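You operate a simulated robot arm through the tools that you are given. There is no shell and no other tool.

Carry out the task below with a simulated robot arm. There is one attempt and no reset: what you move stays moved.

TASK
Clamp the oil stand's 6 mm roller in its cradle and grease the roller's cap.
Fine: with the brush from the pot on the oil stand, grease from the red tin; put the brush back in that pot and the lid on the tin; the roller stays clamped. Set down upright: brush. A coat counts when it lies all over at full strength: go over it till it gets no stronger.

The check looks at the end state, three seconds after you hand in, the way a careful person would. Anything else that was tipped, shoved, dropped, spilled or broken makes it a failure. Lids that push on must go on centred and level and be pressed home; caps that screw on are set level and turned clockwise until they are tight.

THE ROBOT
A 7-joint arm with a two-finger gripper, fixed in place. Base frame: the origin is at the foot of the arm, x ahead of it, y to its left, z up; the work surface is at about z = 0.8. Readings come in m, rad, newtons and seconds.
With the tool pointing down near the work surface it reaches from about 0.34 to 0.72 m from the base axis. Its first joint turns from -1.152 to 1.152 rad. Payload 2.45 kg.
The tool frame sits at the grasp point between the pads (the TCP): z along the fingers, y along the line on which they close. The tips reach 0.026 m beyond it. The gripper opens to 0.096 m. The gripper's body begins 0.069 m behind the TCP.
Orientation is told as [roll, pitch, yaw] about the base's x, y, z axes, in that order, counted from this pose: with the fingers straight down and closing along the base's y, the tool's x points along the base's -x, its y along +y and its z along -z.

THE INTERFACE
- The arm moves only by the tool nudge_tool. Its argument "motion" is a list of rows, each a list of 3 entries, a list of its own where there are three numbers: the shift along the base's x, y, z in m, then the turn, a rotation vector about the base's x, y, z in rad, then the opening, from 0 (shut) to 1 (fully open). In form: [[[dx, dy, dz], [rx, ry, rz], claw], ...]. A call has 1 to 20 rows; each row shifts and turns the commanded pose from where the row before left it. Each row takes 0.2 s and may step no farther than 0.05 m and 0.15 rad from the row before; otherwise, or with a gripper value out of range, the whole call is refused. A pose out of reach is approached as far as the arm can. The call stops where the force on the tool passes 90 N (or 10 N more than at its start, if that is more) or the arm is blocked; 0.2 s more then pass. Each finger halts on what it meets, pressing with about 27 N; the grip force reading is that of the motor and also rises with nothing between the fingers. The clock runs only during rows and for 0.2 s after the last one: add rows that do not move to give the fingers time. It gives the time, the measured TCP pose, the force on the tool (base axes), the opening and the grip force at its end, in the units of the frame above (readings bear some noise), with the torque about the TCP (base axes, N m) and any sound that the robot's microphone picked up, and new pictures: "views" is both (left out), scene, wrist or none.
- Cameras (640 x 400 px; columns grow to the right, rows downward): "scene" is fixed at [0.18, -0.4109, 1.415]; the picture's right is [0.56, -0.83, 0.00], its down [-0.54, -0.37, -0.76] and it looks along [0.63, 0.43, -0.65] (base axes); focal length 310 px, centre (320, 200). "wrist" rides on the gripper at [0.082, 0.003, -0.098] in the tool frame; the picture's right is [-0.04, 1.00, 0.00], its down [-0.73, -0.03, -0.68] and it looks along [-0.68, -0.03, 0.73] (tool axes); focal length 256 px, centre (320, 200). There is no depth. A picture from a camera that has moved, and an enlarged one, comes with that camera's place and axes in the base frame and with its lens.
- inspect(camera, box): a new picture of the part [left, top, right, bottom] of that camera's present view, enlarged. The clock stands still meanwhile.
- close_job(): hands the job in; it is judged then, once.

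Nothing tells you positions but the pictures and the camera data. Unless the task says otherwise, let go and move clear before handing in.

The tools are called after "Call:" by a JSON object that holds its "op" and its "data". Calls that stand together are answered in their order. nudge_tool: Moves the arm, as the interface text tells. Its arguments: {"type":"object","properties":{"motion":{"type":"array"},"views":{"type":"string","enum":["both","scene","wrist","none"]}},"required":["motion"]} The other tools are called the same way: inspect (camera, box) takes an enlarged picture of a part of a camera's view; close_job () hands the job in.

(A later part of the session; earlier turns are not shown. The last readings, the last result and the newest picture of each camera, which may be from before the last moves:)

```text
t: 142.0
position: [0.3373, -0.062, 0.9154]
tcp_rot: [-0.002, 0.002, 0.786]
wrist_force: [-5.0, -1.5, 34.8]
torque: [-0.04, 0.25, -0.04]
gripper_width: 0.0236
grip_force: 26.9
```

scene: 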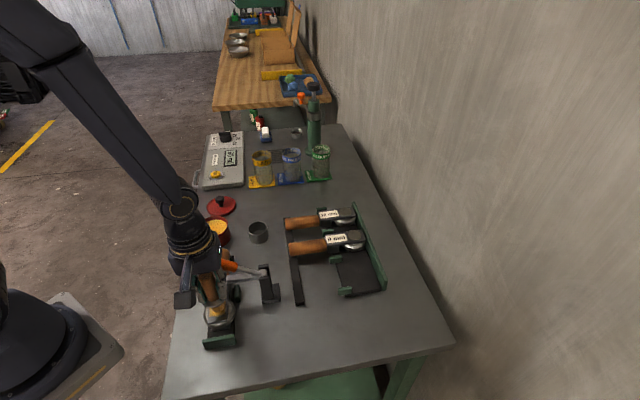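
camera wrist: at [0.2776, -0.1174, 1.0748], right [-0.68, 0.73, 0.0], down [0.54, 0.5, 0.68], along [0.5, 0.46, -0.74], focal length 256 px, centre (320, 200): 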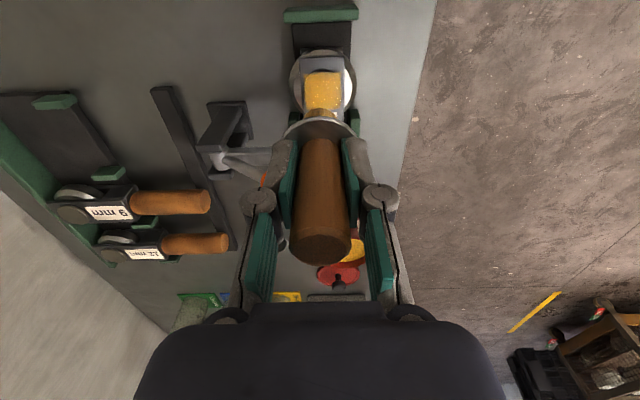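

Call:
{"op": "nudge_tool", "data": {"motion": [[[0.004, 0, 0], [0, 0, 0], 0], [[0.004, 0, 0], [0, 0, 0], 0], [[-0.003, -0.005, 0], [0, 0, 0], 0], [[-0.003, -0.005, 0], [0, 0, 0], 0], [[-0.003, 0.001, 0], [0, 0, 0], 0], [[-0.002, 0.006, 0], [0, 0, 0], 0], [[0, 0.005, 0], [0, 0, 0], 0], [[0.003, 0.004, 0], [0, 0, 0], 0], [[0.002, 0.002, 0], [0, 0, 0], 0], [[0.002, -0.004, 0], [0, 0, 0], 0], [[-0.003, -0.004, 0], [0, 0, 0], 0], [[-0.002, 0, 0], [0, 0, 0], 0]], "views": "none"}}

Call:
{"op": "nudge_tool", "data": {"motion": [[[0, 0, 0.01], [0, 0, 0], 0], [[0, 0, 0.025], [0, 0, 0], 0], [[0, 0, 0.025], [0, 0, 0], 0], [[0, 0, 0], [0, 0, 0], 0]], "views": "none"}}

Call:
{"op": "inspect", "data": {"camera": "scene", "box": [205, 295, 231, 321]}}

Call:
{"op": "inspect", "data": {"camera": "wrist", "box": [270, 30, 380, 130]}}

```text
t: 142.7
position: [0.3395, -0.0618, 0.9148]
tcp_rot: [0.009, 0.012, 0.784]
wrist_force: [-8.2, 2.0, 38.1]
torque: [0.3, 0.23, 0.03]
gripper_width: 0.0236
grip_force: 26.7
stopped in row 3: the force on the tool passed its limit at 93 N (the readings are from after the stop); the commanded pose is now the measured one
```

```text
t: 143.7
position: [0.3394, -0.0635, 0.9745]
tcp_rot: [0.01, 0.011, 0.784]
wrist_force: [0.3, -0.4, -0.7]
torque: [-0.01, -0.02, 0.02]
gripper_width: 0.0236
grip_force: 26.9
```

```text
15.38 times, centred on (218, 308) of scene
camera zoom: at [0.18, -0.4108, 1.415], right [0.56, -0.83, 0.0], down [-0.54, -0.37, -0.76], along [0.63, 0.43, -0.65], focal length 4768 px, centre (1889, -1462)
```

zoom: 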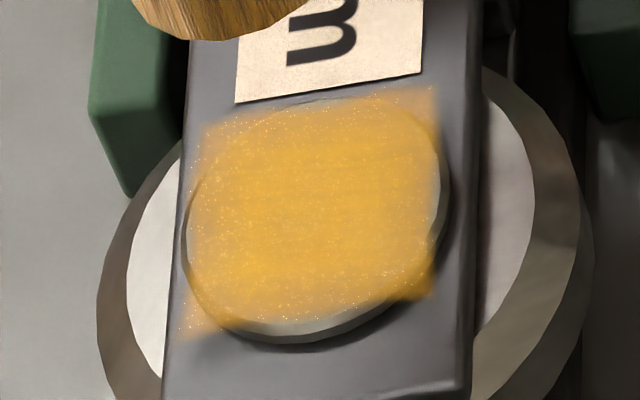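

```text
4.00 times, centred on (325, 80) of wrist
camera zoom: at [0.2792, -0.1185, 1.0733], right [-0.68, 0.74, 0.01], down [0.55, 0.5, 0.67], along [0.49, 0.46, -0.74], focal length 1024 px, centre (300, 680)
```

zoom: 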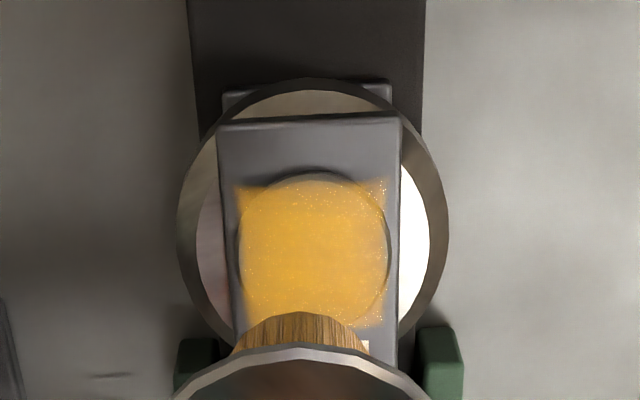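

Call:
{"op": "nudge_tool", "data": {"motion": [[[-0.003, 0.001, 0], [-0.01, -0.011, 0.002], 0], [[0, 0, -0.025], [0, 0, 0], 0], [[0, 0, -0.025], [0, 0, 0], 0], [[0, 0, -0.006], [0, 0, 0], 0], [[0, 0, 0], [0, 0, 0], 0]], "views": "none"}}

Call:
{"op": "nudge_tool", "data": {"motion": [[[0, 0, -0.001], [0, 0, 0], 0]], "views": "none"}}

Call:
{"op": "nudge_tool", "data": {"motion": [[[0, 0, -0.0007], [0, 0, 0], 0]], "views": "none"}}

```text
t: 144.8
position: [0.337, -0.059, 0.919]
tcp_rot: [-0.007, 0.01, 0.786]
wrist_force: [-0.1, 0.0, -0.4]
torque: [0.03, 0.01, 0.05]
gripper_width: 0.0238
grip_force: 27.5
```

```text
t: 145.2
position: [0.3355, -0.0599, 0.9189]
tcp_rot: [-0.006, 0.01, 0.785]
wrist_force: [-0.4, 0.1, -0.7]
torque: [-0.01, 0.02, 0.0]
gripper_width: 0.024
grip_force: 27.6
```

```text
t: 145.7
position: [0.3376, -0.0587, 0.9172]
tcp_rot: [-0.006, 0.011, 0.787]
wrist_force: [-0.4, 0.0, -0.6]
torque: [-0.01, -0.01, 0.01]
gripper_width: 0.0238
grip_force: 26.9
```

Call:
{"op": "nudge_tool", "data": {"motion": [[[-0.0005, -0.003, 0.0005], [0.011, -0.003, 0], 0], [[0, 0, 0], [0, 0, 0], 0]], "views": "none"}}

Call:
{"op": "nudge_tool", "data": {"motion": [[[0, 0, -0.0012], [0, 0, 0], 0]], "views": "none"}}

Call:
{"op": "nudge_tool", "data": {"motion": [[[0, 0, -0.0006], [0, 0, 0], 0]], "views": "none"}}

```text
t: 146.2
position: [0.3375, -0.063, 0.9177]
tcp_rot: [0.0, 0.0, 0.787]
wrist_force: [-0.2, 0.9, -0.2]
torque: [-0.01, -0.04, 0.05]
gripper_width: 0.0236
grip_force: 27.2
```

```text
t: 146.7
position: [0.3363, -0.0628, 0.9164]
tcp_rot: [-0.002, 0.0, 0.785]
wrist_force: [-0.8, 0.2, -0.9]
torque: [-0.03, 0.02, 0.01]
gripper_width: 0.0236
grip_force: 26.5
```

```text
t: 147.1
position: [0.3366, -0.0636, 0.9165]
tcp_rot: [-0.001, 0.001, 0.785]
wrist_force: [-0.4, 0.9, 11.8]
torque: [0.13, -0.01, 0.01]
gripper_width: 0.0237
grip_force: 27.2
```

Light, level contact at about 12 N. I'll make two more loops and then compare.

Call:
{"op": "nudge_tool", "data": {"motion": [[[-0.0025, -0.0012, 0], [0, 0, 0], 0], [[-0.001, -0.0054, 0], [0, 0, 0], 0], [[0.0045, -0.001, 0], [0, 0, 0], 0], [[0.004, 0.004, 0], [0, 0, 0], 0], [[0, 0.006, 0], [0, 0, 0], 0], [[-0.002, 0.0035, 0], [0, 0, 0], 0], [[-0.004, 0.0005, 0], [0, 0, 0], 0], [[-0.002, -0.003, 0], [0, 0, 0], 0], [[0, -0.005, 0], [0, 0, 0], 0], [[0.003, 0.002, 0], [0, 0, 0], 0], [[-0.0025, -0.0012, -0.0002], [0, 0, 0], 0], [[-0.001, -0.0054, 0], [0, 0, 0], 0], [[0.0045, -0.001, 0], [0, 0, 0], 0], [[0.004, 0.004, 0], [0, 0, 0], 0], [[0, 0.006, 0], [0, 0, 0], 0], [[-0.002, 0.0035, 0], [0, 0, 0], 0], [[-0.004, 0.0005, 0], [0, 0, 0], 0], [[-0.002, -0.003, 0], [0, 0, 0], 0], [[0, -0.005, 0], [0, 0, 0], 0], [[0.003, 0.002, 0], [0, 0, 0], 0]], "views": "none"}}

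Call:
{"op": "nudge_tool", "data": {"motion": [[[0, 0, 0.01], [0, 0, 0], 0], [[0, 0, 0.025], [0, 0, 0], 0], [[0, 0, 0.025], [0, 0, 0], 0], [[0, 0, 0.03], [0, 0, 0], 0], [[0, 0, 0], [0, 0, 0], 0]], "views": "wrist"}}

Call:
{"op": "inspect", "data": {"camera": "scene", "box": [205, 295, 231, 321]}}

Call:
{"op": "inspect", "data": {"camera": "wrist", "box": [270, 20, 380, 120]}}

```text
t: 151.2
position: [0.335, -0.0611, 0.9156]
tcp_rot: [0.0, 0.002, 0.785]
wrist_force: [0.5, 13.1, 57.7]
torque: [0.86, 0.0, 0.02]
gripper_width: 0.0238
grip_force: 26.9
```

```text
t: 152.4
position: [0.3348, -0.063, 1.0049]
tcp_rot: [0.002, 0.0, 0.786]
wrist_force: [0.0, -0.1, -0.8]
torque: [-0.02, -0.02, 0.0]
gripper_width: 0.0239
grip_force: 26.9
camera wrist: at [0.2738, -0.1188, 1.1045], right [-0.68, 0.73, 0.0], down [0.54, 0.5, 0.68], along [0.5, 0.46, -0.73], focal length 256 px, centre (320, 200)
```

wrist: 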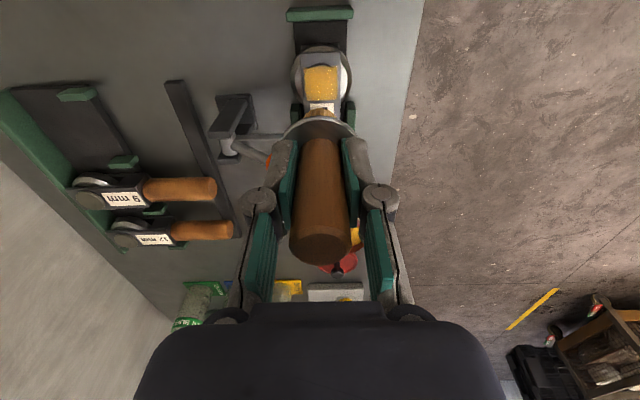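

```text
15.38 times, centred on (218, 308) of scene
camera zoom: at [0.18, -0.4108, 1.415], right [0.56, -0.83, 0.0], down [-0.54, -0.37, -0.76], along [0.63, 0.43, -0.65], focal length 4768 px, centre (1889, -1462)
```

zoom: 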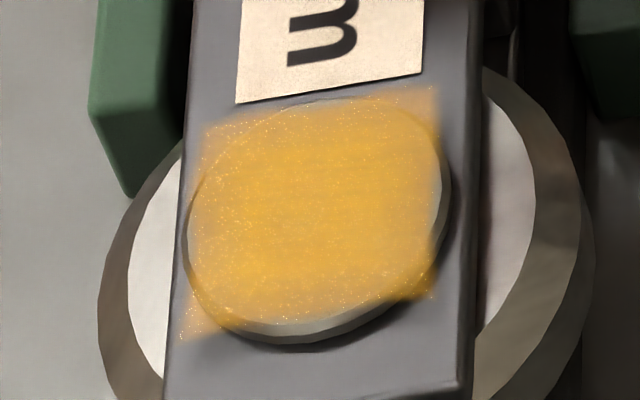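

```text
4.00 times, centred on (325, 70) of wrist
camera zoom: at [0.2738, -0.1188, 1.1045], right [-0.68, 0.73, 0.0], down [0.54, 0.5, 0.68], along [0.5, 0.46, -0.73], focal length 1024 px, centre (300, 720)
```

zoom: 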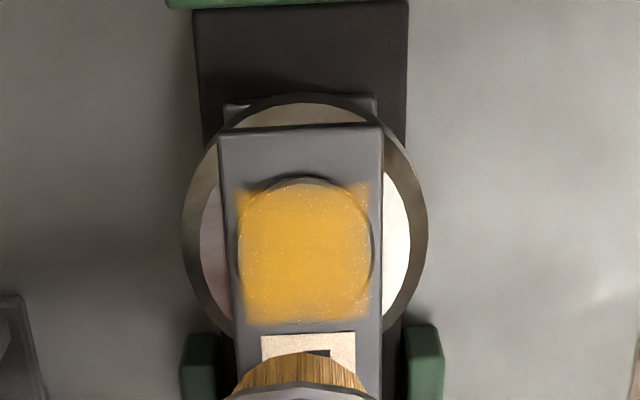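

The coat is even, with no clear gain. For certainty I'll take one more fresh load and do a final pass for comparison.

Call:
{"op": "nudge_tool", "data": {"motion": [[[0, 0, 0.02], [0, 0, 0], 0], [[0, 0, 0.02], [0, 0, 0], 0], [[0.0149, 0.0192, 0], [0, 0, 0], 0], [[0.0149, 0.0192, 0], [0, 0, 0], 0], [[0.0149, 0.0192, 0], [0, 0, 0], 0], [[0.0149, 0.0192, 0], [0, 0, 0], 0], [[0.0149, 0.0192, 0], [0, 0, 0], 0], [[0.0149, 0.0192, 0], [0, 0, 0], 0], [[0.0149, 0.0192, 0], [0, 0, 0], 0], [[0.0149, 0.0192, 0], [0, 0, 0], 0], [[0.0149, 0.0192, 0], [0, 0, 0], 0], [[0.0149, 0.0192, 0], [0, 0, 0], 0], [[0, 0, -0.03], [0, 0, 0], 0], [[0, 0, -0.03], [0, 0, 0], 0], [[0, 0, -0.03], [0, 0, 0], 0], [[0, 0, -0.03], [0, 0, 0], 0], [[0, 0, -0.014], [0, 0, 0], 0], [[0, 0, 0], [0, 0, 0], 0]], "views": "wrist"}}

Call:
{"op": "nudge_tool", "data": {"motion": [[[0, 0, -0.003], [0, 0, 0], 0]], "views": "none"}}

Call:
{"op": "nudge_tool", "data": {"motion": [[[0, 0, -0.002], [0, 0, 0], 0]], "views": "none"}}

```text
t: 156.2
position: [0.4851, 0.1296, 0.9104]
tcp_rot: [-0.003, 0.0, 0.784]
wrist_force: [0.0, -0.6, -1.3]
torque: [0.01, 0.01, 0.02]
gripper_width: 0.0238
grip_force: 27.0
camera wrist: at [0.4251, 0.0739, 1.0099], right [-0.68, 0.73, 0.0], down [0.54, 0.5, 0.68], along [0.5, 0.46, -0.73], focal length 256 px, centre (320, 200)
```

wrist: 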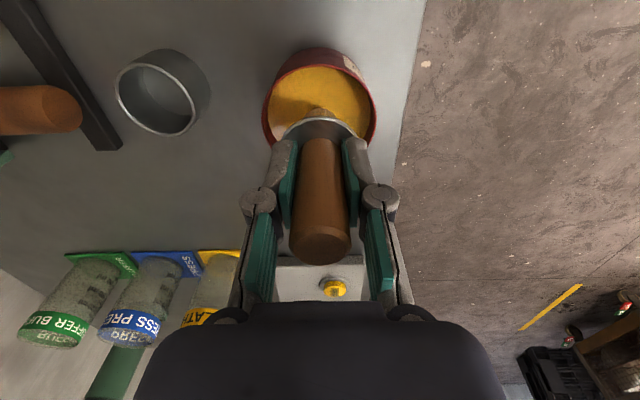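

```text
t: 156.7
position: [0.486, 0.1296, 0.9094]
tcp_rot: [-0.001, 0.0, 0.786]
wrist_force: [-0.3, -0.1, -0.3]
torque: [0.01, 0.01, 0.0]
gripper_width: 0.0236
grip_force: 27.2
```

```text
t: 157.1
position: [0.486, 0.1294, 0.9069]
tcp_rot: [-0.003, 0.001, 0.785]
wrist_force: [0.5, -0.1, -0.2]
torque: [0.03, -0.01, 0.02]
gripper_width: 0.0238
grip_force: 27.0
```

Call:
{"op": "nudge_tool", "data": {"motion": [[[0, 0, -0.002], [0, 0, 0], 0]], "views": "none"}}

Call:
{"op": "nudge_tool", "data": {"motion": [[[0, 0, -0.0015], [0, 0, 0], 0]], "views": "none"}}

Call:
{"op": "nudge_tool", "data": {"motion": [[[0, 0, -0.001], [0, 0, 0], 0]], "views": "none"}}

```text
t: 157.4
position: [0.486, 0.1291, 0.903]
tcp_rot: [-0.002, -0.001, 0.785]
wrist_force: [-0.1, -0.3, 0.1]
torque: [0.0, 0.0, -0.02]
gripper_width: 0.0236
grip_force: 27.4
```

```text
t: 157.8
position: [0.4852, 0.1291, 0.9024]
tcp_rot: [-0.003, 0.0, 0.786]
wrist_force: [-1.6, -0.4, 3.0]
torque: [-0.04, 0.08, 0.0]
gripper_width: 0.0235
grip_force: 27.0
```

```text
t: 158.2
position: [0.4843, 0.1301, 0.9026]
tcp_rot: [-0.001, 0.002, 0.785]
wrist_force: [-2.0, -1.6, 14.5]
torque: [-0.15, 0.15, 0.0]
gripper_width: 0.0238
grip_force: 27.2
```

Call:
{"op": "nudge_tool", "data": {"motion": [[[0, 0, 0.01], [0, 0, 0], 0], [[0, 0, 0.03], [0, 0, 0], 0], [[0, 0, 0.035], [0, 0, 0], 0], [[0, 0, 0.035], [0, 0, 0], 0], [[0, 0, 0.03], [0, 0, 0], 0], [[-0.0165, -0.0213, 0], [0, 0, 0], 0], [[-0.0165, -0.0213, 0], [0, 0, 0], 0], [[-0.0165, -0.0213, 0], [0, 0, 0], 0], [[-0.0165, -0.0213, 0], [0, 0, 0], 0], [[-0.0165, -0.0213, 0], [0, 0, 0], 0], [[-0.0165, -0.0213, 0], [0, 0, 0], 0], [[-0.0165, -0.0213, 0], [0, 0, 0], 0], [[-0.0165, -0.0213, 0], [0, 0, 0], 0], [[-0.0165, -0.0213, 0], [0, 0, 0], 0], [[0, 0, -0.03], [0, 0, 0], 0], [[0, 0, -0.03], [0, 0, 0], 0], [[0, 0, -0.03], [0, 0, 0], 0], [[0, 0, -0.025], [0, 0, 0], 0], [[0, 0, 0], [0, 0, 0], 0]], "views": "wrist"}}

Call:
{"op": "inspect", "data": {"camera": "scene", "box": [190, 260, 250, 330]}}

```text
t: 162.2
position: [0.3379, -0.0613, 0.9286]
tcp_rot: [-0.001, 0.0, 0.786]
wrist_force: [-0.3, -0.5, -0.6]
torque: [0.01, 0.03, 0.0]
gripper_width: 0.0238
grip_force: 27.1
camera wrist: at [0.2764, -0.1169, 1.0267], right [-0.68, 0.73, 0.0], down [0.54, 0.5, 0.68], along [0.5, 0.46, -0.73], focal length 256 px, centre (320, 200)
```

wrist: 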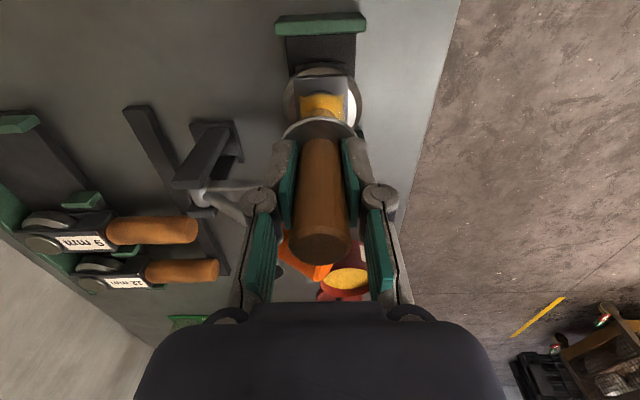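

```text
5.71 times, centred on (220, 295) of scene
camera zoom: at [0.1801, -0.4109, 1.415], right [0.56, -0.83, 0.0], down [-0.54, -0.37, -0.76], along [0.63, 0.43, -0.65], focal length 1771 px, centre (891, -343)
```

zoom: 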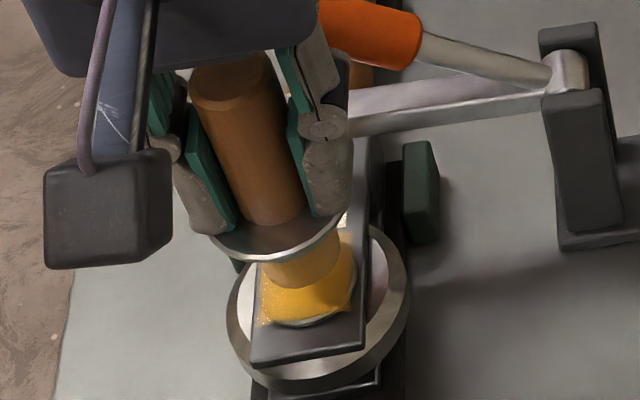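

Call:
{"op": "nudge_tool", "data": {"motion": [[[-0.001, -0.001, -0.006], [0, 0, 0], 0], [[0, 0, -0.003], [0, 0, 0], 0], [[0, 0, -0.0015], [0, 0, 0], 0]], "views": "none"}}

Call:
{"op": "nudge_tool", "data": {"motion": [[[0, 0, -0.001], [0, 0, 0], 0]], "views": "none"}}

Call:
{"op": "nudge_tool", "data": {"motion": [[[0, 0, -0.0008], [0, 0, 0], 0]], "views": "none"}}

```text
t: 163.1
position: [0.3348, -0.0633, 0.9159]
tcp_rot: [-0.001, -0.002, 0.786]
wrist_force: [0.6, 0.4, -0.6]
torque: [-0.03, 0.0, 0.0]
gripper_width: 0.0239
grip_force: 26.8
```

```text
t: 163.4
position: [0.3352, -0.0624, 0.916]
tcp_rot: [-0.002, 0.0, 0.786]
wrist_force: [-1.4, -1.0, 11.0]
torque: [-0.07, 0.06, 0.01]
gripper_width: 0.0236
grip_force: 27.6
```

```text
t: 163.8
position: [0.3348, -0.0628, 0.9157]
tcp_rot: [-0.002, -0.001, 0.785]
wrist_force: [-3.1, -2.5, 37.3]
torque: [-0.13, 0.18, -0.02]
gripper_width: 0.0238
grip_force: 27.3
```

Call:
{"op": "nudge_tool", "data": {"motion": [[[-0.0008, -0.0012, 0.0004], [0, 0, 0], 0], [[-0.0005, -0.0054, 0], [0, 0, 0], 0], [[0.0045, -0.001, 0], [0, 0, 0], 0], [[0.003, 0.004, 0], [0, 0, 0], 0], [[0, 0.006, 0], [0, 0, 0], 0], [[-0.001, 0.0035, 0], [0, 0, 0], 0], [[-0.004, 0.0005, 0], [0, 0, 0], 0], [[-0.002, -0.003, 0], [0, 0, 0], 0], [[0, -0.005, 0], [0, 0, 0], 0], [[0.003, 0.002, 0], [0, 0, 0], 0], [[-0.0025, -0.0012, -0.0002], [0, 0, 0], 0], [[-0.001, -0.0054, 0], [0, 0, 0], 0], [[0.0045, -0.001, 0], [0, 0, 0], 0], [[0.004, 0.004, 0], [0, 0, 0], 0], [[0, 0.006, 0], [0, 0, 0], 0], [[-0.002, 0.0035, 0], [0, 0, 0], 0], [[-0.004, 0.0005, 0], [0, 0, 0], 0], [[-0.002, -0.003, 0], [0, 0, 0], 0], [[0, -0.005, 0], [0, 0, 0], 0], [[0.003, 0.002, 0], [0, 0, 0], 0]], "views": "none"}}

Call:
{"op": "nudge_tool", "data": {"motion": [[[0, 0, 0.01], [0, 0, 0], 0], [[0, 0, 0.025], [0, 0, 0], 0], [[0, 0, 0.025], [0, 0, 0], 0], [[0, 0, 0.03], [0, 0, 0], 0], [[0, 0, 0], [0, 0, 0], 0]], "views": "wrist"}}

Call:
{"op": "inspect", "data": {"camera": "scene", "box": [205, 295, 231, 321]}}

Call:
{"op": "inspect", "data": {"camera": "wrist", "box": [270, 20, 380, 120]}}

```text
t: 168.1
position: [0.3361, -0.0631, 0.915]
tcp_rot: [0.001, 0.003, 0.785]
wrist_force: [-3.3, 8.3, 65.0]
torque: [0.56, 0.14, 0.03]
gripper_width: 0.0235
grip_force: 26.5
```

```text
t: 169.2
position: [0.339, -0.0625, 1.0046]
tcp_rot: [0.001, 0.0, 0.785]
wrist_force: [0.4, -0.4, -0.3]
torque: [0.01, -0.05, -0.03]
gripper_width: 0.0237
grip_force: 27.2
camera wrist: at [0.2786, -0.1191, 1.1024], right [-0.68, 0.73, 0.0], down [0.54, 0.5, 0.68], along [0.5, 0.46, -0.73], focal length 256 px, centre (320, 200)
```

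wrist: 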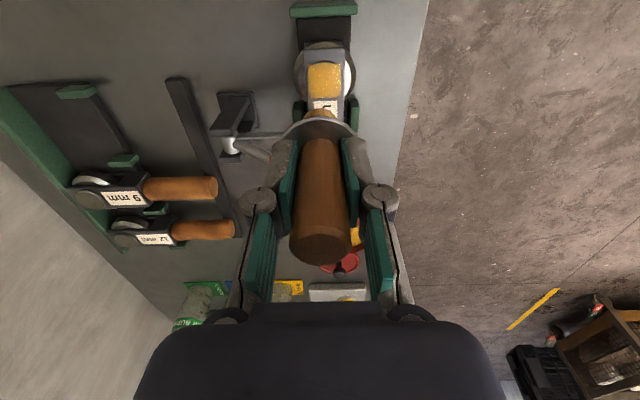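

```text
15.38 times, centred on (218, 308) of scene
camera zoom: at [0.18, -0.4108, 1.415], right [0.56, -0.83, 0.0], down [-0.54, -0.37, -0.76], along [0.63, 0.43, -0.65], focal length 4768 px, centre (1889, -1462)
```

zoom: 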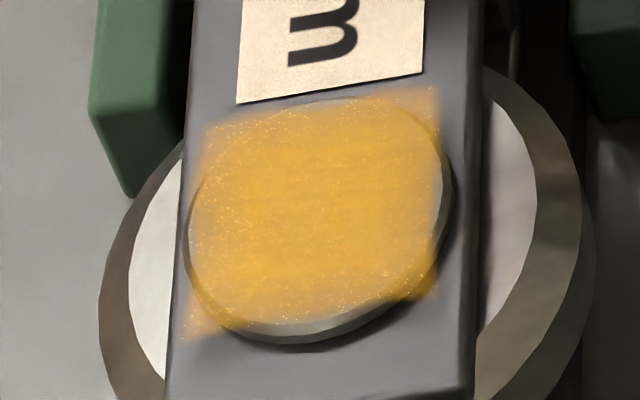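

```text
4.00 times, centred on (325, 70) of wrist
camera zoom: at [0.2786, -0.1191, 1.1024], right [-0.68, 0.73, 0.0], down [0.54, 0.5, 0.68], along [0.5, 0.46, -0.73], focal length 1024 px, centre (300, 720)
```

zoom: 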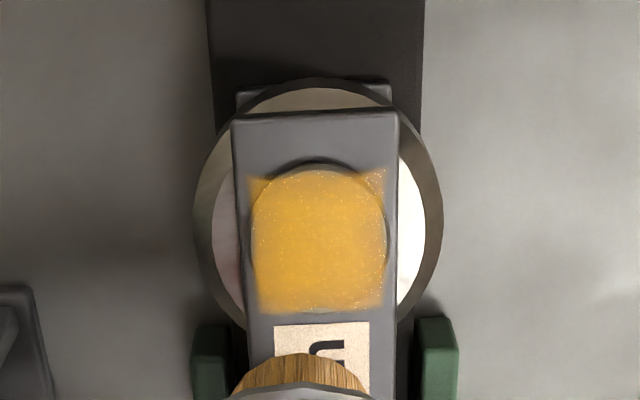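

There is no further gain, so the coat is at full strength. I'll carry the brush back over its pot.

Call:
{"op": "nudge_tool", "data": {"motion": [[[0, 0, 0.02], [0, 0, 0], 0], [[0, 0, 0.02], [0, 0, 0], 0], [[0.02165, 0.01005, 0], [0, 0, 0], 0], [[0.02165, 0.01005, 0], [0, 0, 0], 0], [[0.02165, 0.01005, 0], [0, 0, 0], 0], [[0.02165, 0.01005, 0], [0, 0, 0], 0], [[0.02165, 0.01005, 0], [0, 0, 0], 0], [[0.02165, 0.01005, 0], [0, 0, 0], 0], [[0.02165, 0.01005, 0], [0, 0, 0], 0], [[0.02165, 0.01005, 0], [0, 0, 0], 0], [[0.02165, 0.01005, 0], [0, 0, 0], 0], [[0.02165, 0.01005, 0], [0, 0, 0], 0], [[0, 0, -0.03], [0, 0, 0], 0], [[0, 0, -0.03], [0, 0, 0], 0], [[0, 0, -0.03], [0, 0, 0], 0], [[0, 0, -0.02], [0, 0, 0], 0], [[0, 0, 0], [0, 0, 0], 0]], "views": "both"}}

Call:
{"op": "inspect", "data": {"camera": "scene", "box": [225, 180, 295, 250]}}

Call:
{"op": "inspect", "data": {"camera": "wrist", "box": [250, 40, 390, 270]}}

```text
t: 172.8
position: [0.5526, 0.0366, 0.9316]
tcp_rot: [-0.002, 0.0, 0.786]
wrist_force: [0.1, -0.3, -0.7]
torque: [0.02, -0.04, 0.0]
gripper_width: 0.024
grip_force: 27.2
camera wrist: at [0.492, -0.0187, 1.0297], right [-0.68, 0.73, 0.0], down [0.54, 0.5, 0.68], along [0.5, 0.46, -0.73], focal length 256 px, centre (320, 200)
```

scene: 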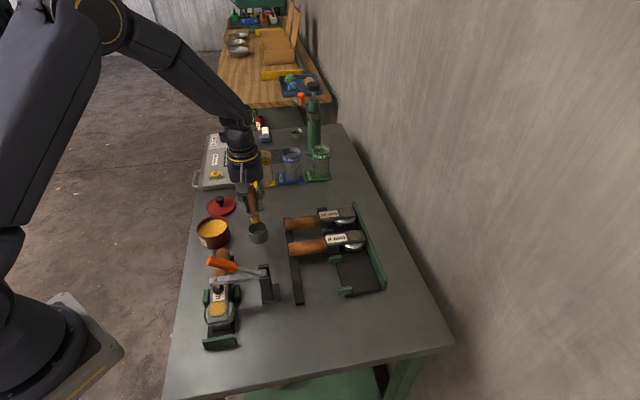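
wrist: 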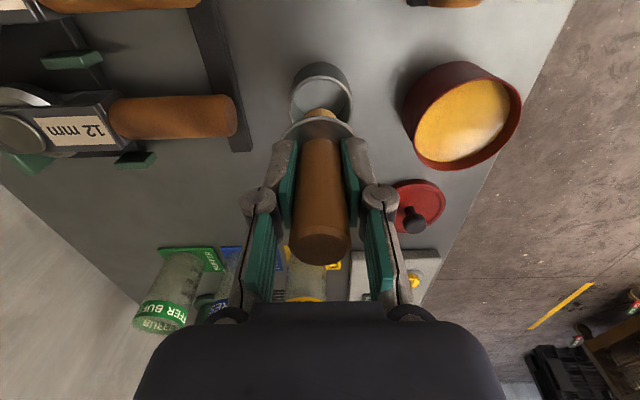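

```text
5.71 times, centred on (260, 215) of scene
camera zoom: at [0.1801, -0.4108, 1.415], right [0.56, -0.83, 0.0], down [-0.54, -0.37, -0.76], along [0.63, 0.43, -0.65], focal length 1771 px, centre (663, 114)
```

zoom: 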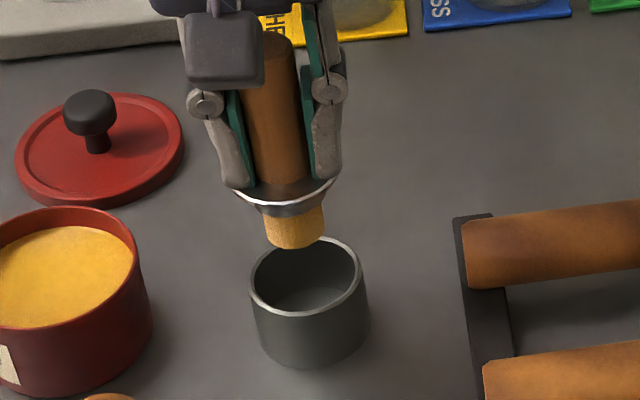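

```text
1.74 times, centred on (320, 155) of wrist
camera zoom: at [0.492, -0.0187, 1.0297], right [-0.68, 0.73, 0.0], down [0.54, 0.5, 0.68], along [0.5, 0.46, -0.73], focal length 445 px, centre (320, 278)
```

zoom: 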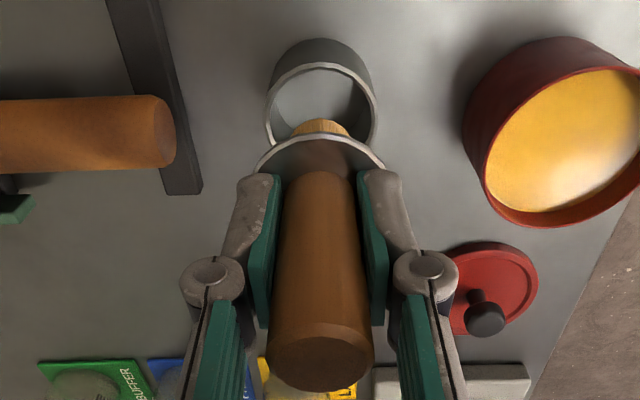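

The brush is over the pot's centre. I'll lower it slowly until it touches down.

Call:
{"op": "nudge_tool", "data": {"motion": [[[0, 0, -0.015], [0, 0, 0], 0], [[0, 0, -0.015], [0, 0, 0], 0], [[0, 0, -0.012], [0, 0, 0], 0], [[0, 0, -0.005], [0, 0, 0], 0]], "views": "none"}}

Call:
{"op": "nudge_tool", "data": {"motion": [[[0, 0, -0.003], [0, 0, 0], 0]], "views": "none"}}

Call:
{"op": "nudge_tool", "data": {"motion": [[[0, 0, -0.002], [0, 0, 0], 0]], "views": "none"}}

Call:
{"op": "inspect", "data": {"camera": "scene", "box": [225, 190, 295, 250]}}

```text
t: 173.8
position: [0.5528, 0.0381, 0.8853]
tcp_rot: [-0.003, 0.002, 0.785]
wrist_force: [0.1, 0.0, -0.3]
torque: [0.02, -0.01, 0.0]
gripper_width: 0.0237
grip_force: 26.7
```

```text
t: 174.2
position: [0.5539, 0.0369, 0.8829]
tcp_rot: [-0.002, 0.001, 0.787]
wrist_force: [0.4, -0.2, -0.1]
torque: [-0.01, 0.0, 0.02]
gripper_width: 0.0236
grip_force: 27.2
```

```text
t: 174.7
position: [0.5532, 0.0383, 0.8818]
tcp_rot: [-0.001, -0.001, 0.786]
wrist_force: [0.3, 0.4, -0.4]
torque: [-0.01, 0.0, 0.0]
gripper_width: 0.0236
grip_force: 27.5
```

```text
6.67 times, centred on (260, 220) of scene
camera zoom: at [0.1801, -0.4109, 1.415], right [0.56, -0.83, 0.0], down [-0.54, -0.37, -0.76], along [0.63, 0.43, -0.65], focal length 2066 px, centre (720, 67)
```

zoom: 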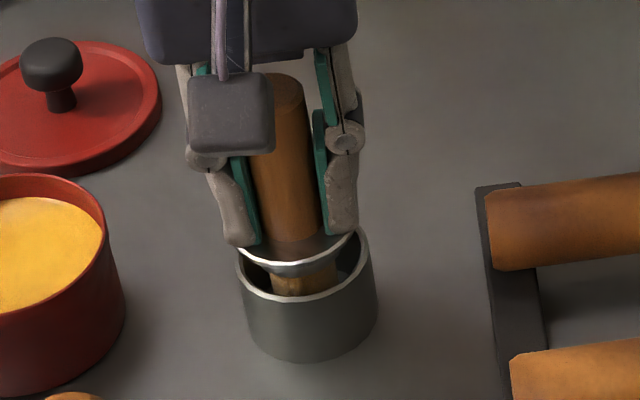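

Call:
{"op": "nudge_tool", "data": {"motion": [[[0, 0, -0.002], [0, 0, 0], 0], [[0, 0, -0.002], [0, 0, 0], 0]], "views": "none"}}

Call:
{"op": "nudge_tool", "data": {"motion": [[[0, 0, -0.0015], [0, 0, 0], 0]], "views": "none"}}

Call:
{"op": "nudge_tool", "data": {"motion": [[[0, 0, -0.0015], [0, 0, 0], 0]], "views": "none"}}

Call:
{"op": "inspect", "data": {"camera": "scene", "box": [225, 190, 295, 250]}}

```text
t: 175.2
position: [0.5532, 0.0377, 0.878]
tcp_rot: [-0.001, -0.001, 0.784]
wrist_force: [0.4, 0.0, -1.0]
torque: [-0.01, 0.04, -0.01]
gripper_width: 0.0237
grip_force: 27.0
```

```text
t: 175.7
position: [0.5529, 0.0394, 0.8769]
tcp_rot: [-0.002, -0.001, 0.784]
wrist_force: [-0.2, -0.3, -0.2]
torque: [0.0, 0.01, 0.0]
gripper_width: 0.0236
grip_force: 27.5
```

```text
t: 176.1
position: [0.5535, 0.039, 0.8754]
tcp_rot: [-0.001, 0.0, 0.785]
wrist_force: [0.0, 0.3, -0.8]
torque: [-0.01, 0.02, -0.02]
gripper_width: 0.0239
grip_force: 27.0
```

```text
6.67 times, centred on (260, 220) of scene
camera zoom: at [0.1801, -0.4108, 1.415], right [0.56, -0.83, 0.0], down [-0.54, -0.37, -0.76], along [0.63, 0.43, -0.65], focal length 2066 px, centre (720, 67)
```

zoom: 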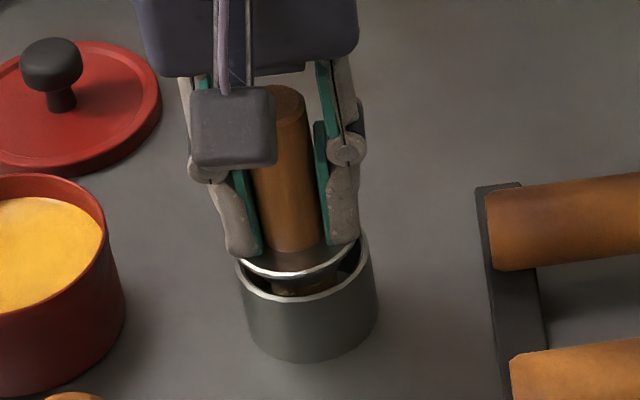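

Call:
{"op": "nudge_tool", "data": {"motion": [[[0, 0, -0.0015], [0, 0, 0], 0]], "views": "none"}}

Call:
{"op": "nudge_tool", "data": {"motion": [[[0, 0, -0.001], [0, 0, 0], 0]], "views": "none"}}

Call:
{"op": "nudge_tool", "data": {"motion": [[[0, 0, -0.001], [0, 0, 0], 0]], "views": "none"}}

```text
t: 176.4
position: [0.5532, 0.039, 0.8731]
tcp_rot: [-0.003, -0.001, 0.786]
wrist_force: [0.6, -0.1, -0.7]
torque: [0.02, -0.01, 0.02]
gripper_width: 0.0235
grip_force: 27.1
```

```text
t: 176.8
position: [0.5536, 0.0391, 0.8727]
tcp_rot: [-0.001, 0.001, 0.787]
wrist_force: [-0.8, 0.0, -0.6]
torque: [0.04, 0.0, 0.02]
gripper_width: 0.0236
grip_force: 27.0
```

```text
t: 177.2
position: [0.5547, 0.0395, 0.8723]
tcp_rot: [-0.001, 0.0, 0.787]
wrist_force: [0.5, 0.2, -1.2]
torque: [-0.02, -0.02, -0.01]
gripper_width: 0.0238
grip_force: 27.3
```

Call:
{"op": "inspect", "data": {"camera": "scene", "box": [235, 200, 285, 245]}}

Call:
{"op": "nudge_tool", "data": {"motion": [[[0, 0, -0.001], [0, 0, 0], 0]], "views": "none"}}

Call:
{"op": "nudge_tool", "data": {"motion": [[[0, 0, -0.001], [0, 0, 0], 0]], "views": "none"}}

```text
8.89 times, centred on (260, 222) of scene
camera zoom: at [0.1801, -0.4108, 1.415], right [0.56, -0.83, 0.0], down [-0.54, -0.37, -0.76], along [0.63, 0.43, -0.65], focal length 2755 px, centre (853, 0)
```

zoom: 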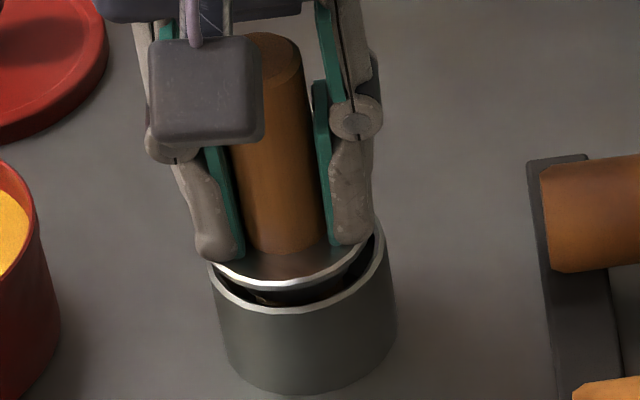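

```text
t: 177.7
position: [0.5534, 0.0391, 0.8714]
tcp_rot: [-0.003, 0.001, 0.784]
wrist_force: [0.2, -0.3, -0.3]
torque: [-0.03, 0.04, -0.01]
gripper_width: 0.0237
grip_force: 27.1
```

```text
t: 178.1
position: [0.5545, 0.0395, 0.8702]
tcp_rot: [-0.002, 0.0, 0.785]
wrist_force: [-1.6, 0.0, 3.0]
torque: [0.04, 0.11, 0.02]
gripper_width: 0.0238
grip_force: 27.1
```

It has touched bottom. I'll open just a little, rise a few millimetres so the fingertips clear the pot rim, then open fully.

Call:
{"op": "nudge_tool", "data": {"motion": [[[0, 0, 0], [0, 0, 0], 0.26], [[0, 0, 0], [0, 0, 0], 0.28], [[0, 0, 0], [0, 0, 0], 0.29]], "views": "none"}}

Call:
{"op": "inspect", "data": {"camera": "scene", "box": [235, 200, 285, 245]}}

Call:
{"op": "inspect", "data": {"camera": "wrist", "box": [250, 70, 390, 280]}}

```text
t: 178.8
position: [0.5547, 0.0398, 0.8709]
tcp_rot: [-0.001, 0.0, 0.786]
wrist_force: [1.0, -0.2, 2.7]
torque: [0.0, -0.04, 0.01]
gripper_width: 0.027
grip_force: 0.1
```

```text
8.89 times, centred on (260, 222) of scene
camera zoom: at [0.18, -0.4109, 1.415], right [0.56, -0.83, 0.0], down [-0.54, -0.37, -0.76], along [0.63, 0.43, -0.65], focal length 2755 px, centre (853, 0)
```

zoom: 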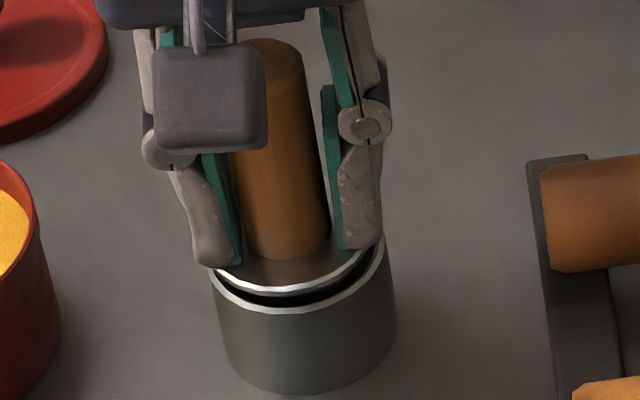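

```text
1.90 times, centred on (320, 175) of wrist
camera zoom: at [0.4931, -0.0164, 0.9687], right [-0.68, 0.73, 0.0], down [0.54, 0.5, 0.68], along [0.5, 0.46, -0.73], focal length 488 px, centre (320, 248)
```

zoom: 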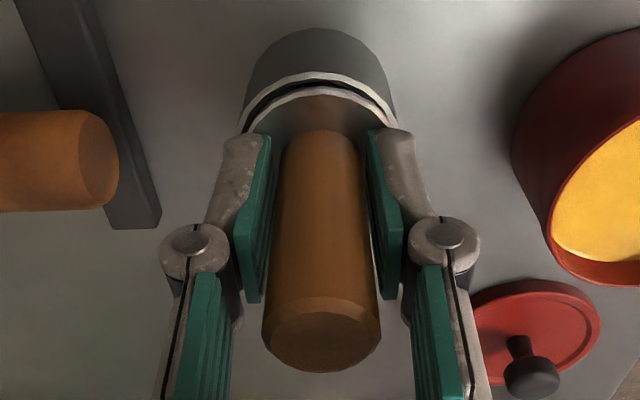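

Call:
{"op": "nudge_tool", "data": {"motion": [[[0, 0, 0.002], [0, 0, 0], 0.3], [[0, 0, 0.003], [0, 0, 0], 0.32], [[0, 0, 0.004], [0, 0, 0], 0.36], [[0, 0, 0], [0, 0, 0], 0.45], [[0, 0, 0], [0, 0, 0], 0.55]], "views": "wrist"}}

Call:
{"op": "inspect", "data": {"camera": "scene", "box": [235, 200, 285, 245]}}

```text
t: 180.1
position: [0.554, 0.0389, 0.8793]
tcp_rot: [-0.003, 0.0, 0.785]
wrist_force: [-0.7, -0.5, -0.7]
torque: [-0.03, 0.01, 0.0]
gripper_width: 0.0526
grip_force: 0.0
camera wrist: at [0.493, -0.0169, 0.9775], right [-0.68, 0.73, 0.0], down [0.54, 0.5, 0.68], along [0.5, 0.46, -0.73], focal length 256 px, centre (320, 200)
```

wrist: 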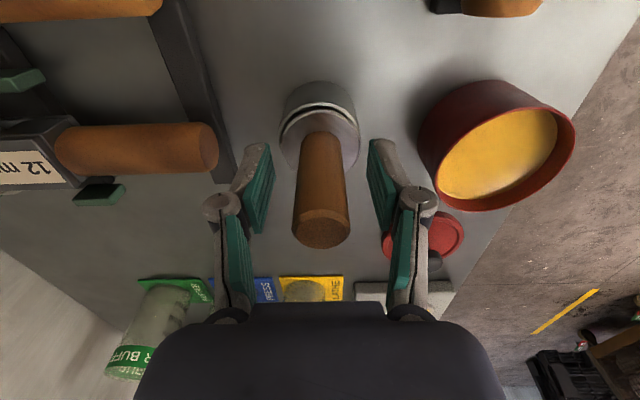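

```text
8.89 times, centred on (260, 222) of scene
camera zoom: at [0.18, -0.4109, 1.415], right [0.56, -0.83, 0.0], down [-0.54, -0.37, -0.76], along [0.63, 0.43, -0.65], focal length 2755 px, centre (853, 0)
```

zoom: 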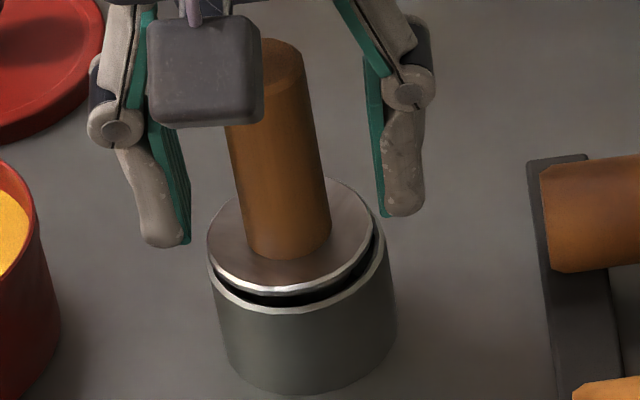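

The brush stands upright in its pot. Now I rise and go to the lid.

Call:
{"op": "nudge_tool", "data": {"motion": [[[0, 0, 0.02], [0, 0, 0], 0.6], [[0, 0, 0.04], [0, 0, 0], 0.6], [[0, 0, 0.04], [0, 0, 0], 0.6], [[0, 0, 0.02], [0, 0, 0], 0.6], [[0.0046, 0.0289, 0], [0, 0, -0.131], 0.6], [[0.0046, 0.0289, 0], [0, 0, -0.131], 0.6], [[0.0046, 0.0289, 0], [0, 0, -0.131], 0.6], [[0.0046, 0.0289, 0], [0, 0, -0.131], 0.6], [[0.0046, 0.0289, 0], [0, 0, -0.131], 0.6], [[0.0046, 0.0289, 0], [0, 0, -0.131], 0.6], [[0, 0, 0], [0, 0, 0], 0.6]], "views": "both"}}

Call:
{"op": "inspect", "data": {"camera": "wrist", "box": [240, 10, 400, 170]}}

Call:
{"op": "inspect", "data": {"camera": "scene", "box": [180, 170, 290, 260]}}

```text
t: 182.4
position: [0.5818, 0.2083, 0.9986]
tcp_rot: [0.0, 0.001, -0.003]
wrist_force: [0.2, 0.0, 0.3]
torque: [0.03, 0.03, 0.0]
gripper_width: 0.0576
grip_force: 0.1
camera wrist: at [0.4999, 0.2125, 1.0974], right [0.04, 1.0, 0.0], down [0.73, -0.03, 0.68], along [0.68, -0.03, -0.73], focal length 256 px, centre (320, 200)
```

scene: 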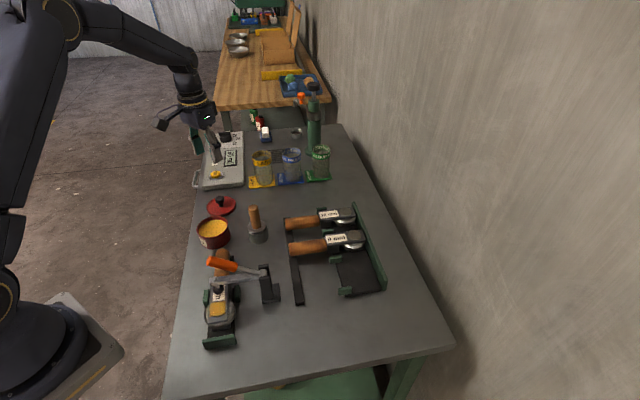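
wrist: 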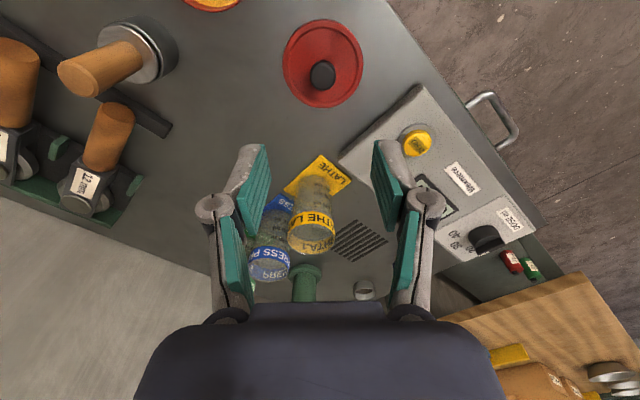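

```text
2.50 times, centred on (320, 90) of wrist
camera zoom: at [0.4999, 0.2125, 1.0974], right [0.04, 1.0, 0.0], down [0.73, -0.03, 0.68], along [0.68, -0.03, -0.73], focal length 640 px, centre (320, 475)
```

zoom: 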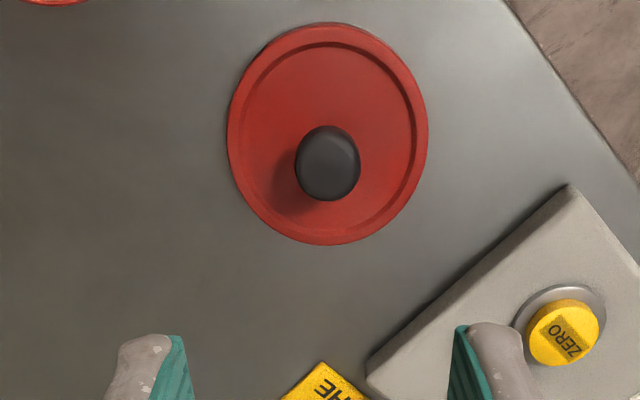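

```text
4.44 times, centred on (235, 215) of scene
camera zoom: at [0.1801, -0.4108, 1.415], right [0.56, -0.83, 0.0], down [-0.54, -0.37, -0.76], along [0.63, 0.43, -0.65], focal length 1377 px, centre (698, 133)
```

zoom: 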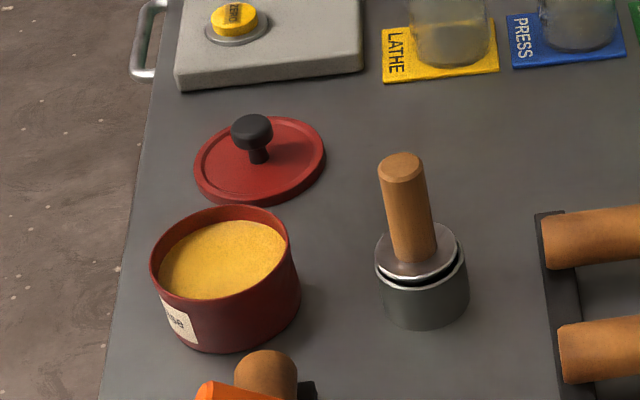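

Call:
{"op": "nudge_tool", "data": {"motion": [[[0, 0.0033, -0.03], [0, 0, 0.002], 0.6], [[0, 0, -0.04], [0, 0, 0], 0.6], [[0, 0, -0.035], [0, 0, 0], 0.6], [[0, 0, 0], [0, 0, 0], 0.6]], "views": "wrist"}}

Call:
{"op": "inspect", "data": {"camera": "wrist", "box": [240, 60, 400, 220]}}

```text
t: 183.4
position: [0.5804, 0.2128, 0.8929]
tcp_rot: [-0.002, 0.0, 0.002]
wrist_force: [-0.7, 0.5, 0.2]
torque: [0.0, 0.04, 0.01]
gripper_width: 0.0578
grip_force: 0.1
camera wrist: at [0.4973, 0.2165, 0.9923], right [0.04, 1.0, 0.0], down [0.73, -0.03, 0.68], along [0.68, -0.03, -0.73], focal length 256 px, centre (320, 200)
```

wrist: 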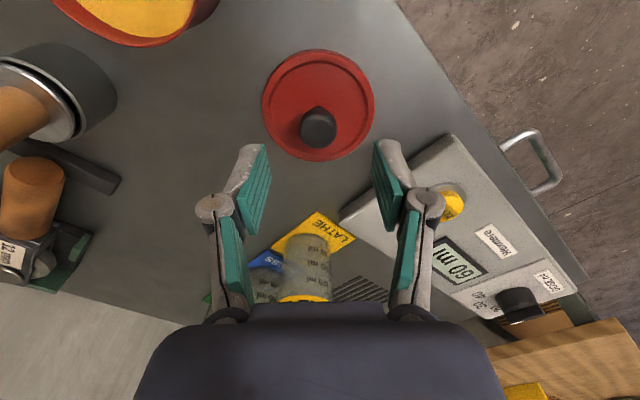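

```text
2.50 times, centred on (320, 140) of wrist
camera zoom: at [0.4973, 0.2165, 0.9923], right [0.04, 1.0, 0.0], down [0.73, -0.03, 0.68], along [0.68, -0.03, -0.73], focal length 640 px, centre (320, 350)
```

zoom: 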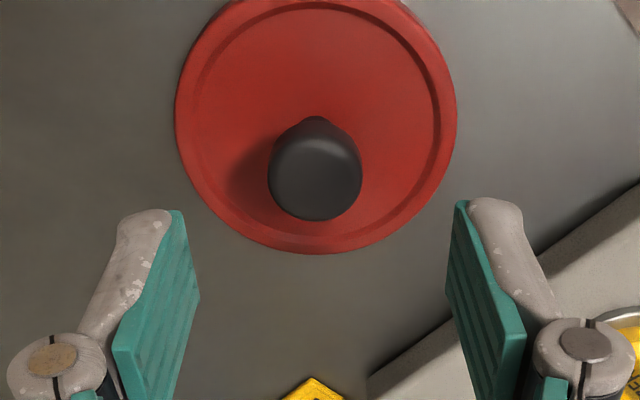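

Call:
{"op": "nudge_tool", "data": {"motion": [[[0.0005, -0.0013, -0.025], [0, 0, 0], 0.6], [[0, 0, -0.02], [0, 0, 0], 0.6], [[0, 0, -0.0105], [0, 0, 0], 0.6], [[0, 0, 0], [0, 0, 0], 0.6]], "views": "wrist"}}

Call:
{"op": "inspect", "data": {"camera": "scene", "box": [190, 175, 250, 235]}}

```text
t: 184.4
position: [0.5801, 0.2122, 0.839]
tcp_rot: [-0.002, 0.001, 0.003]
wrist_force: [0.2, 0.7, -0.3]
torque: [0.04, 0.03, -0.02]
gripper_width: 0.0575
grip_force: 0.0
camera wrist: at [0.4987, 0.2152, 0.9375], right [0.04, 1.0, 0.0], down [0.73, -0.03, 0.68], along [0.68, -0.03, -0.73], focal length 256 px, centre (320, 200)
```

wrist: 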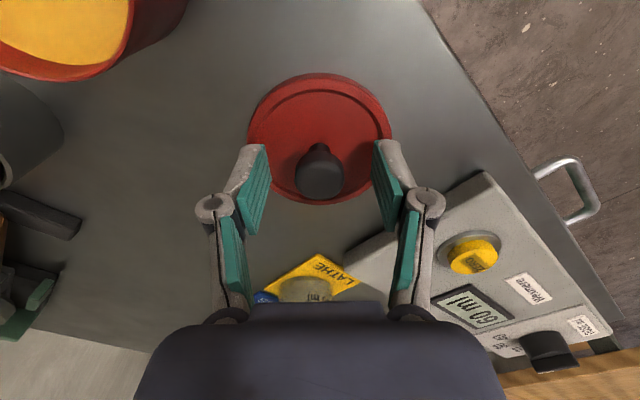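

```text
6.67 times, centred on (220, 205) of scene
camera zoom: at [0.18, -0.4109, 1.415], right [0.56, -0.83, 0.0], down [-0.54, -0.37, -0.76], along [0.63, 0.43, -0.65], focal length 2066 px, centre (987, 167)
```

zoom: 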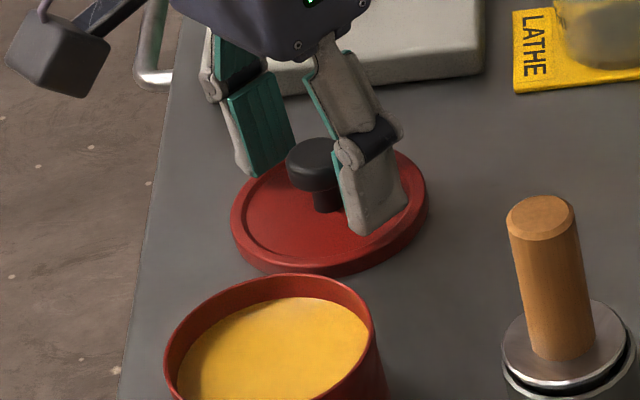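

Call:
{"op": "nudge_tool", "data": {"motion": [[[0, 0, -0.001], [0, 0, 0], 0.4], [[0, 0, 0], [0, 0, 0], 0.2], [[0, 0, 0], [0, 0, 0], 0.0], [[0, 0, 0], [0, 0, 0], 0.0], [[0, 0, 0], [0, 0, 0], 0.0]], "views": "none"}}

Call:
{"op": "nudge_tool", "data": {"motion": [[[0, 0, 0.003], [0, 0, 0], 0], [[0, 0, 0.005], [0, 0, 0], 0], [[0, 0, 0.01], [0, 0, 0], 0], [[0, 0, 0.015], [0, 0, 0], 0], [[0, 0, 0], [0, 0, 0], 0]], "views": "wrist"}}

Call:
{"op": "inspect", "data": {"camera": "scene", "box": [190, 165, 250, 235]}}

```text
t: 185.7
position: [0.5809, 0.2139, 0.8384]
tcp_rot: [-0.001, -0.001, 0.001]
wrist_force: [0.6, -1.1, 0.6]
torque: [0.01, -0.01, -0.02]
gripper_width: 0.0235
grip_force: 27.0
```

```text
t: 186.8
position: [0.5815, 0.2132, 0.8699]
tcp_rot: [-0.001, 0.001, 0.002]
wrist_force: [-0.1, -0.6, 0.0]
torque: [-0.02, 0.01, 0.03]
gripper_width: 0.0236
grip_force: 27.3
camera wrist: at [0.4995, 0.2178, 0.9695], right [0.04, 1.0, 0.0], down [0.73, -0.03, 0.68], along [0.68, -0.03, -0.73], focal length 256 px, centre (320, 200)
```

wrist: 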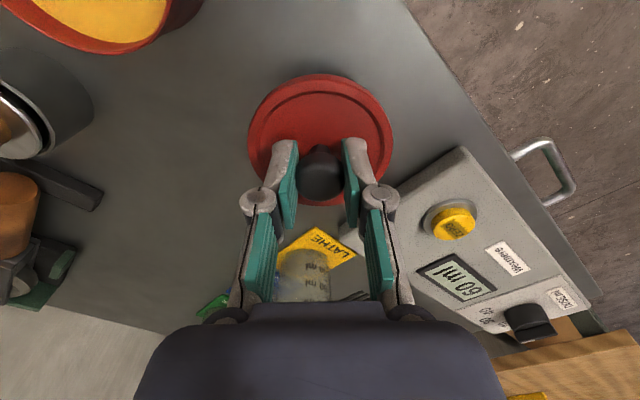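

```text
5.71 times, centred on (220, 200) of scene
camera zoom: at [0.1801, -0.4108, 1.415], right [0.56, -0.83, 0.0], down [-0.54, -0.37, -0.76], along [0.63, 0.43, -0.65], focal length 1771 px, centre (891, 200)
```

zoom: 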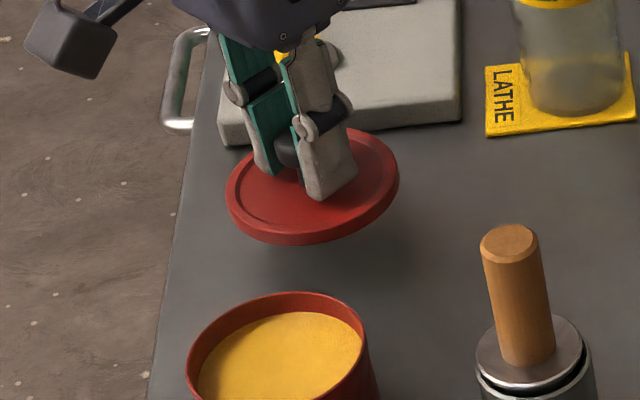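

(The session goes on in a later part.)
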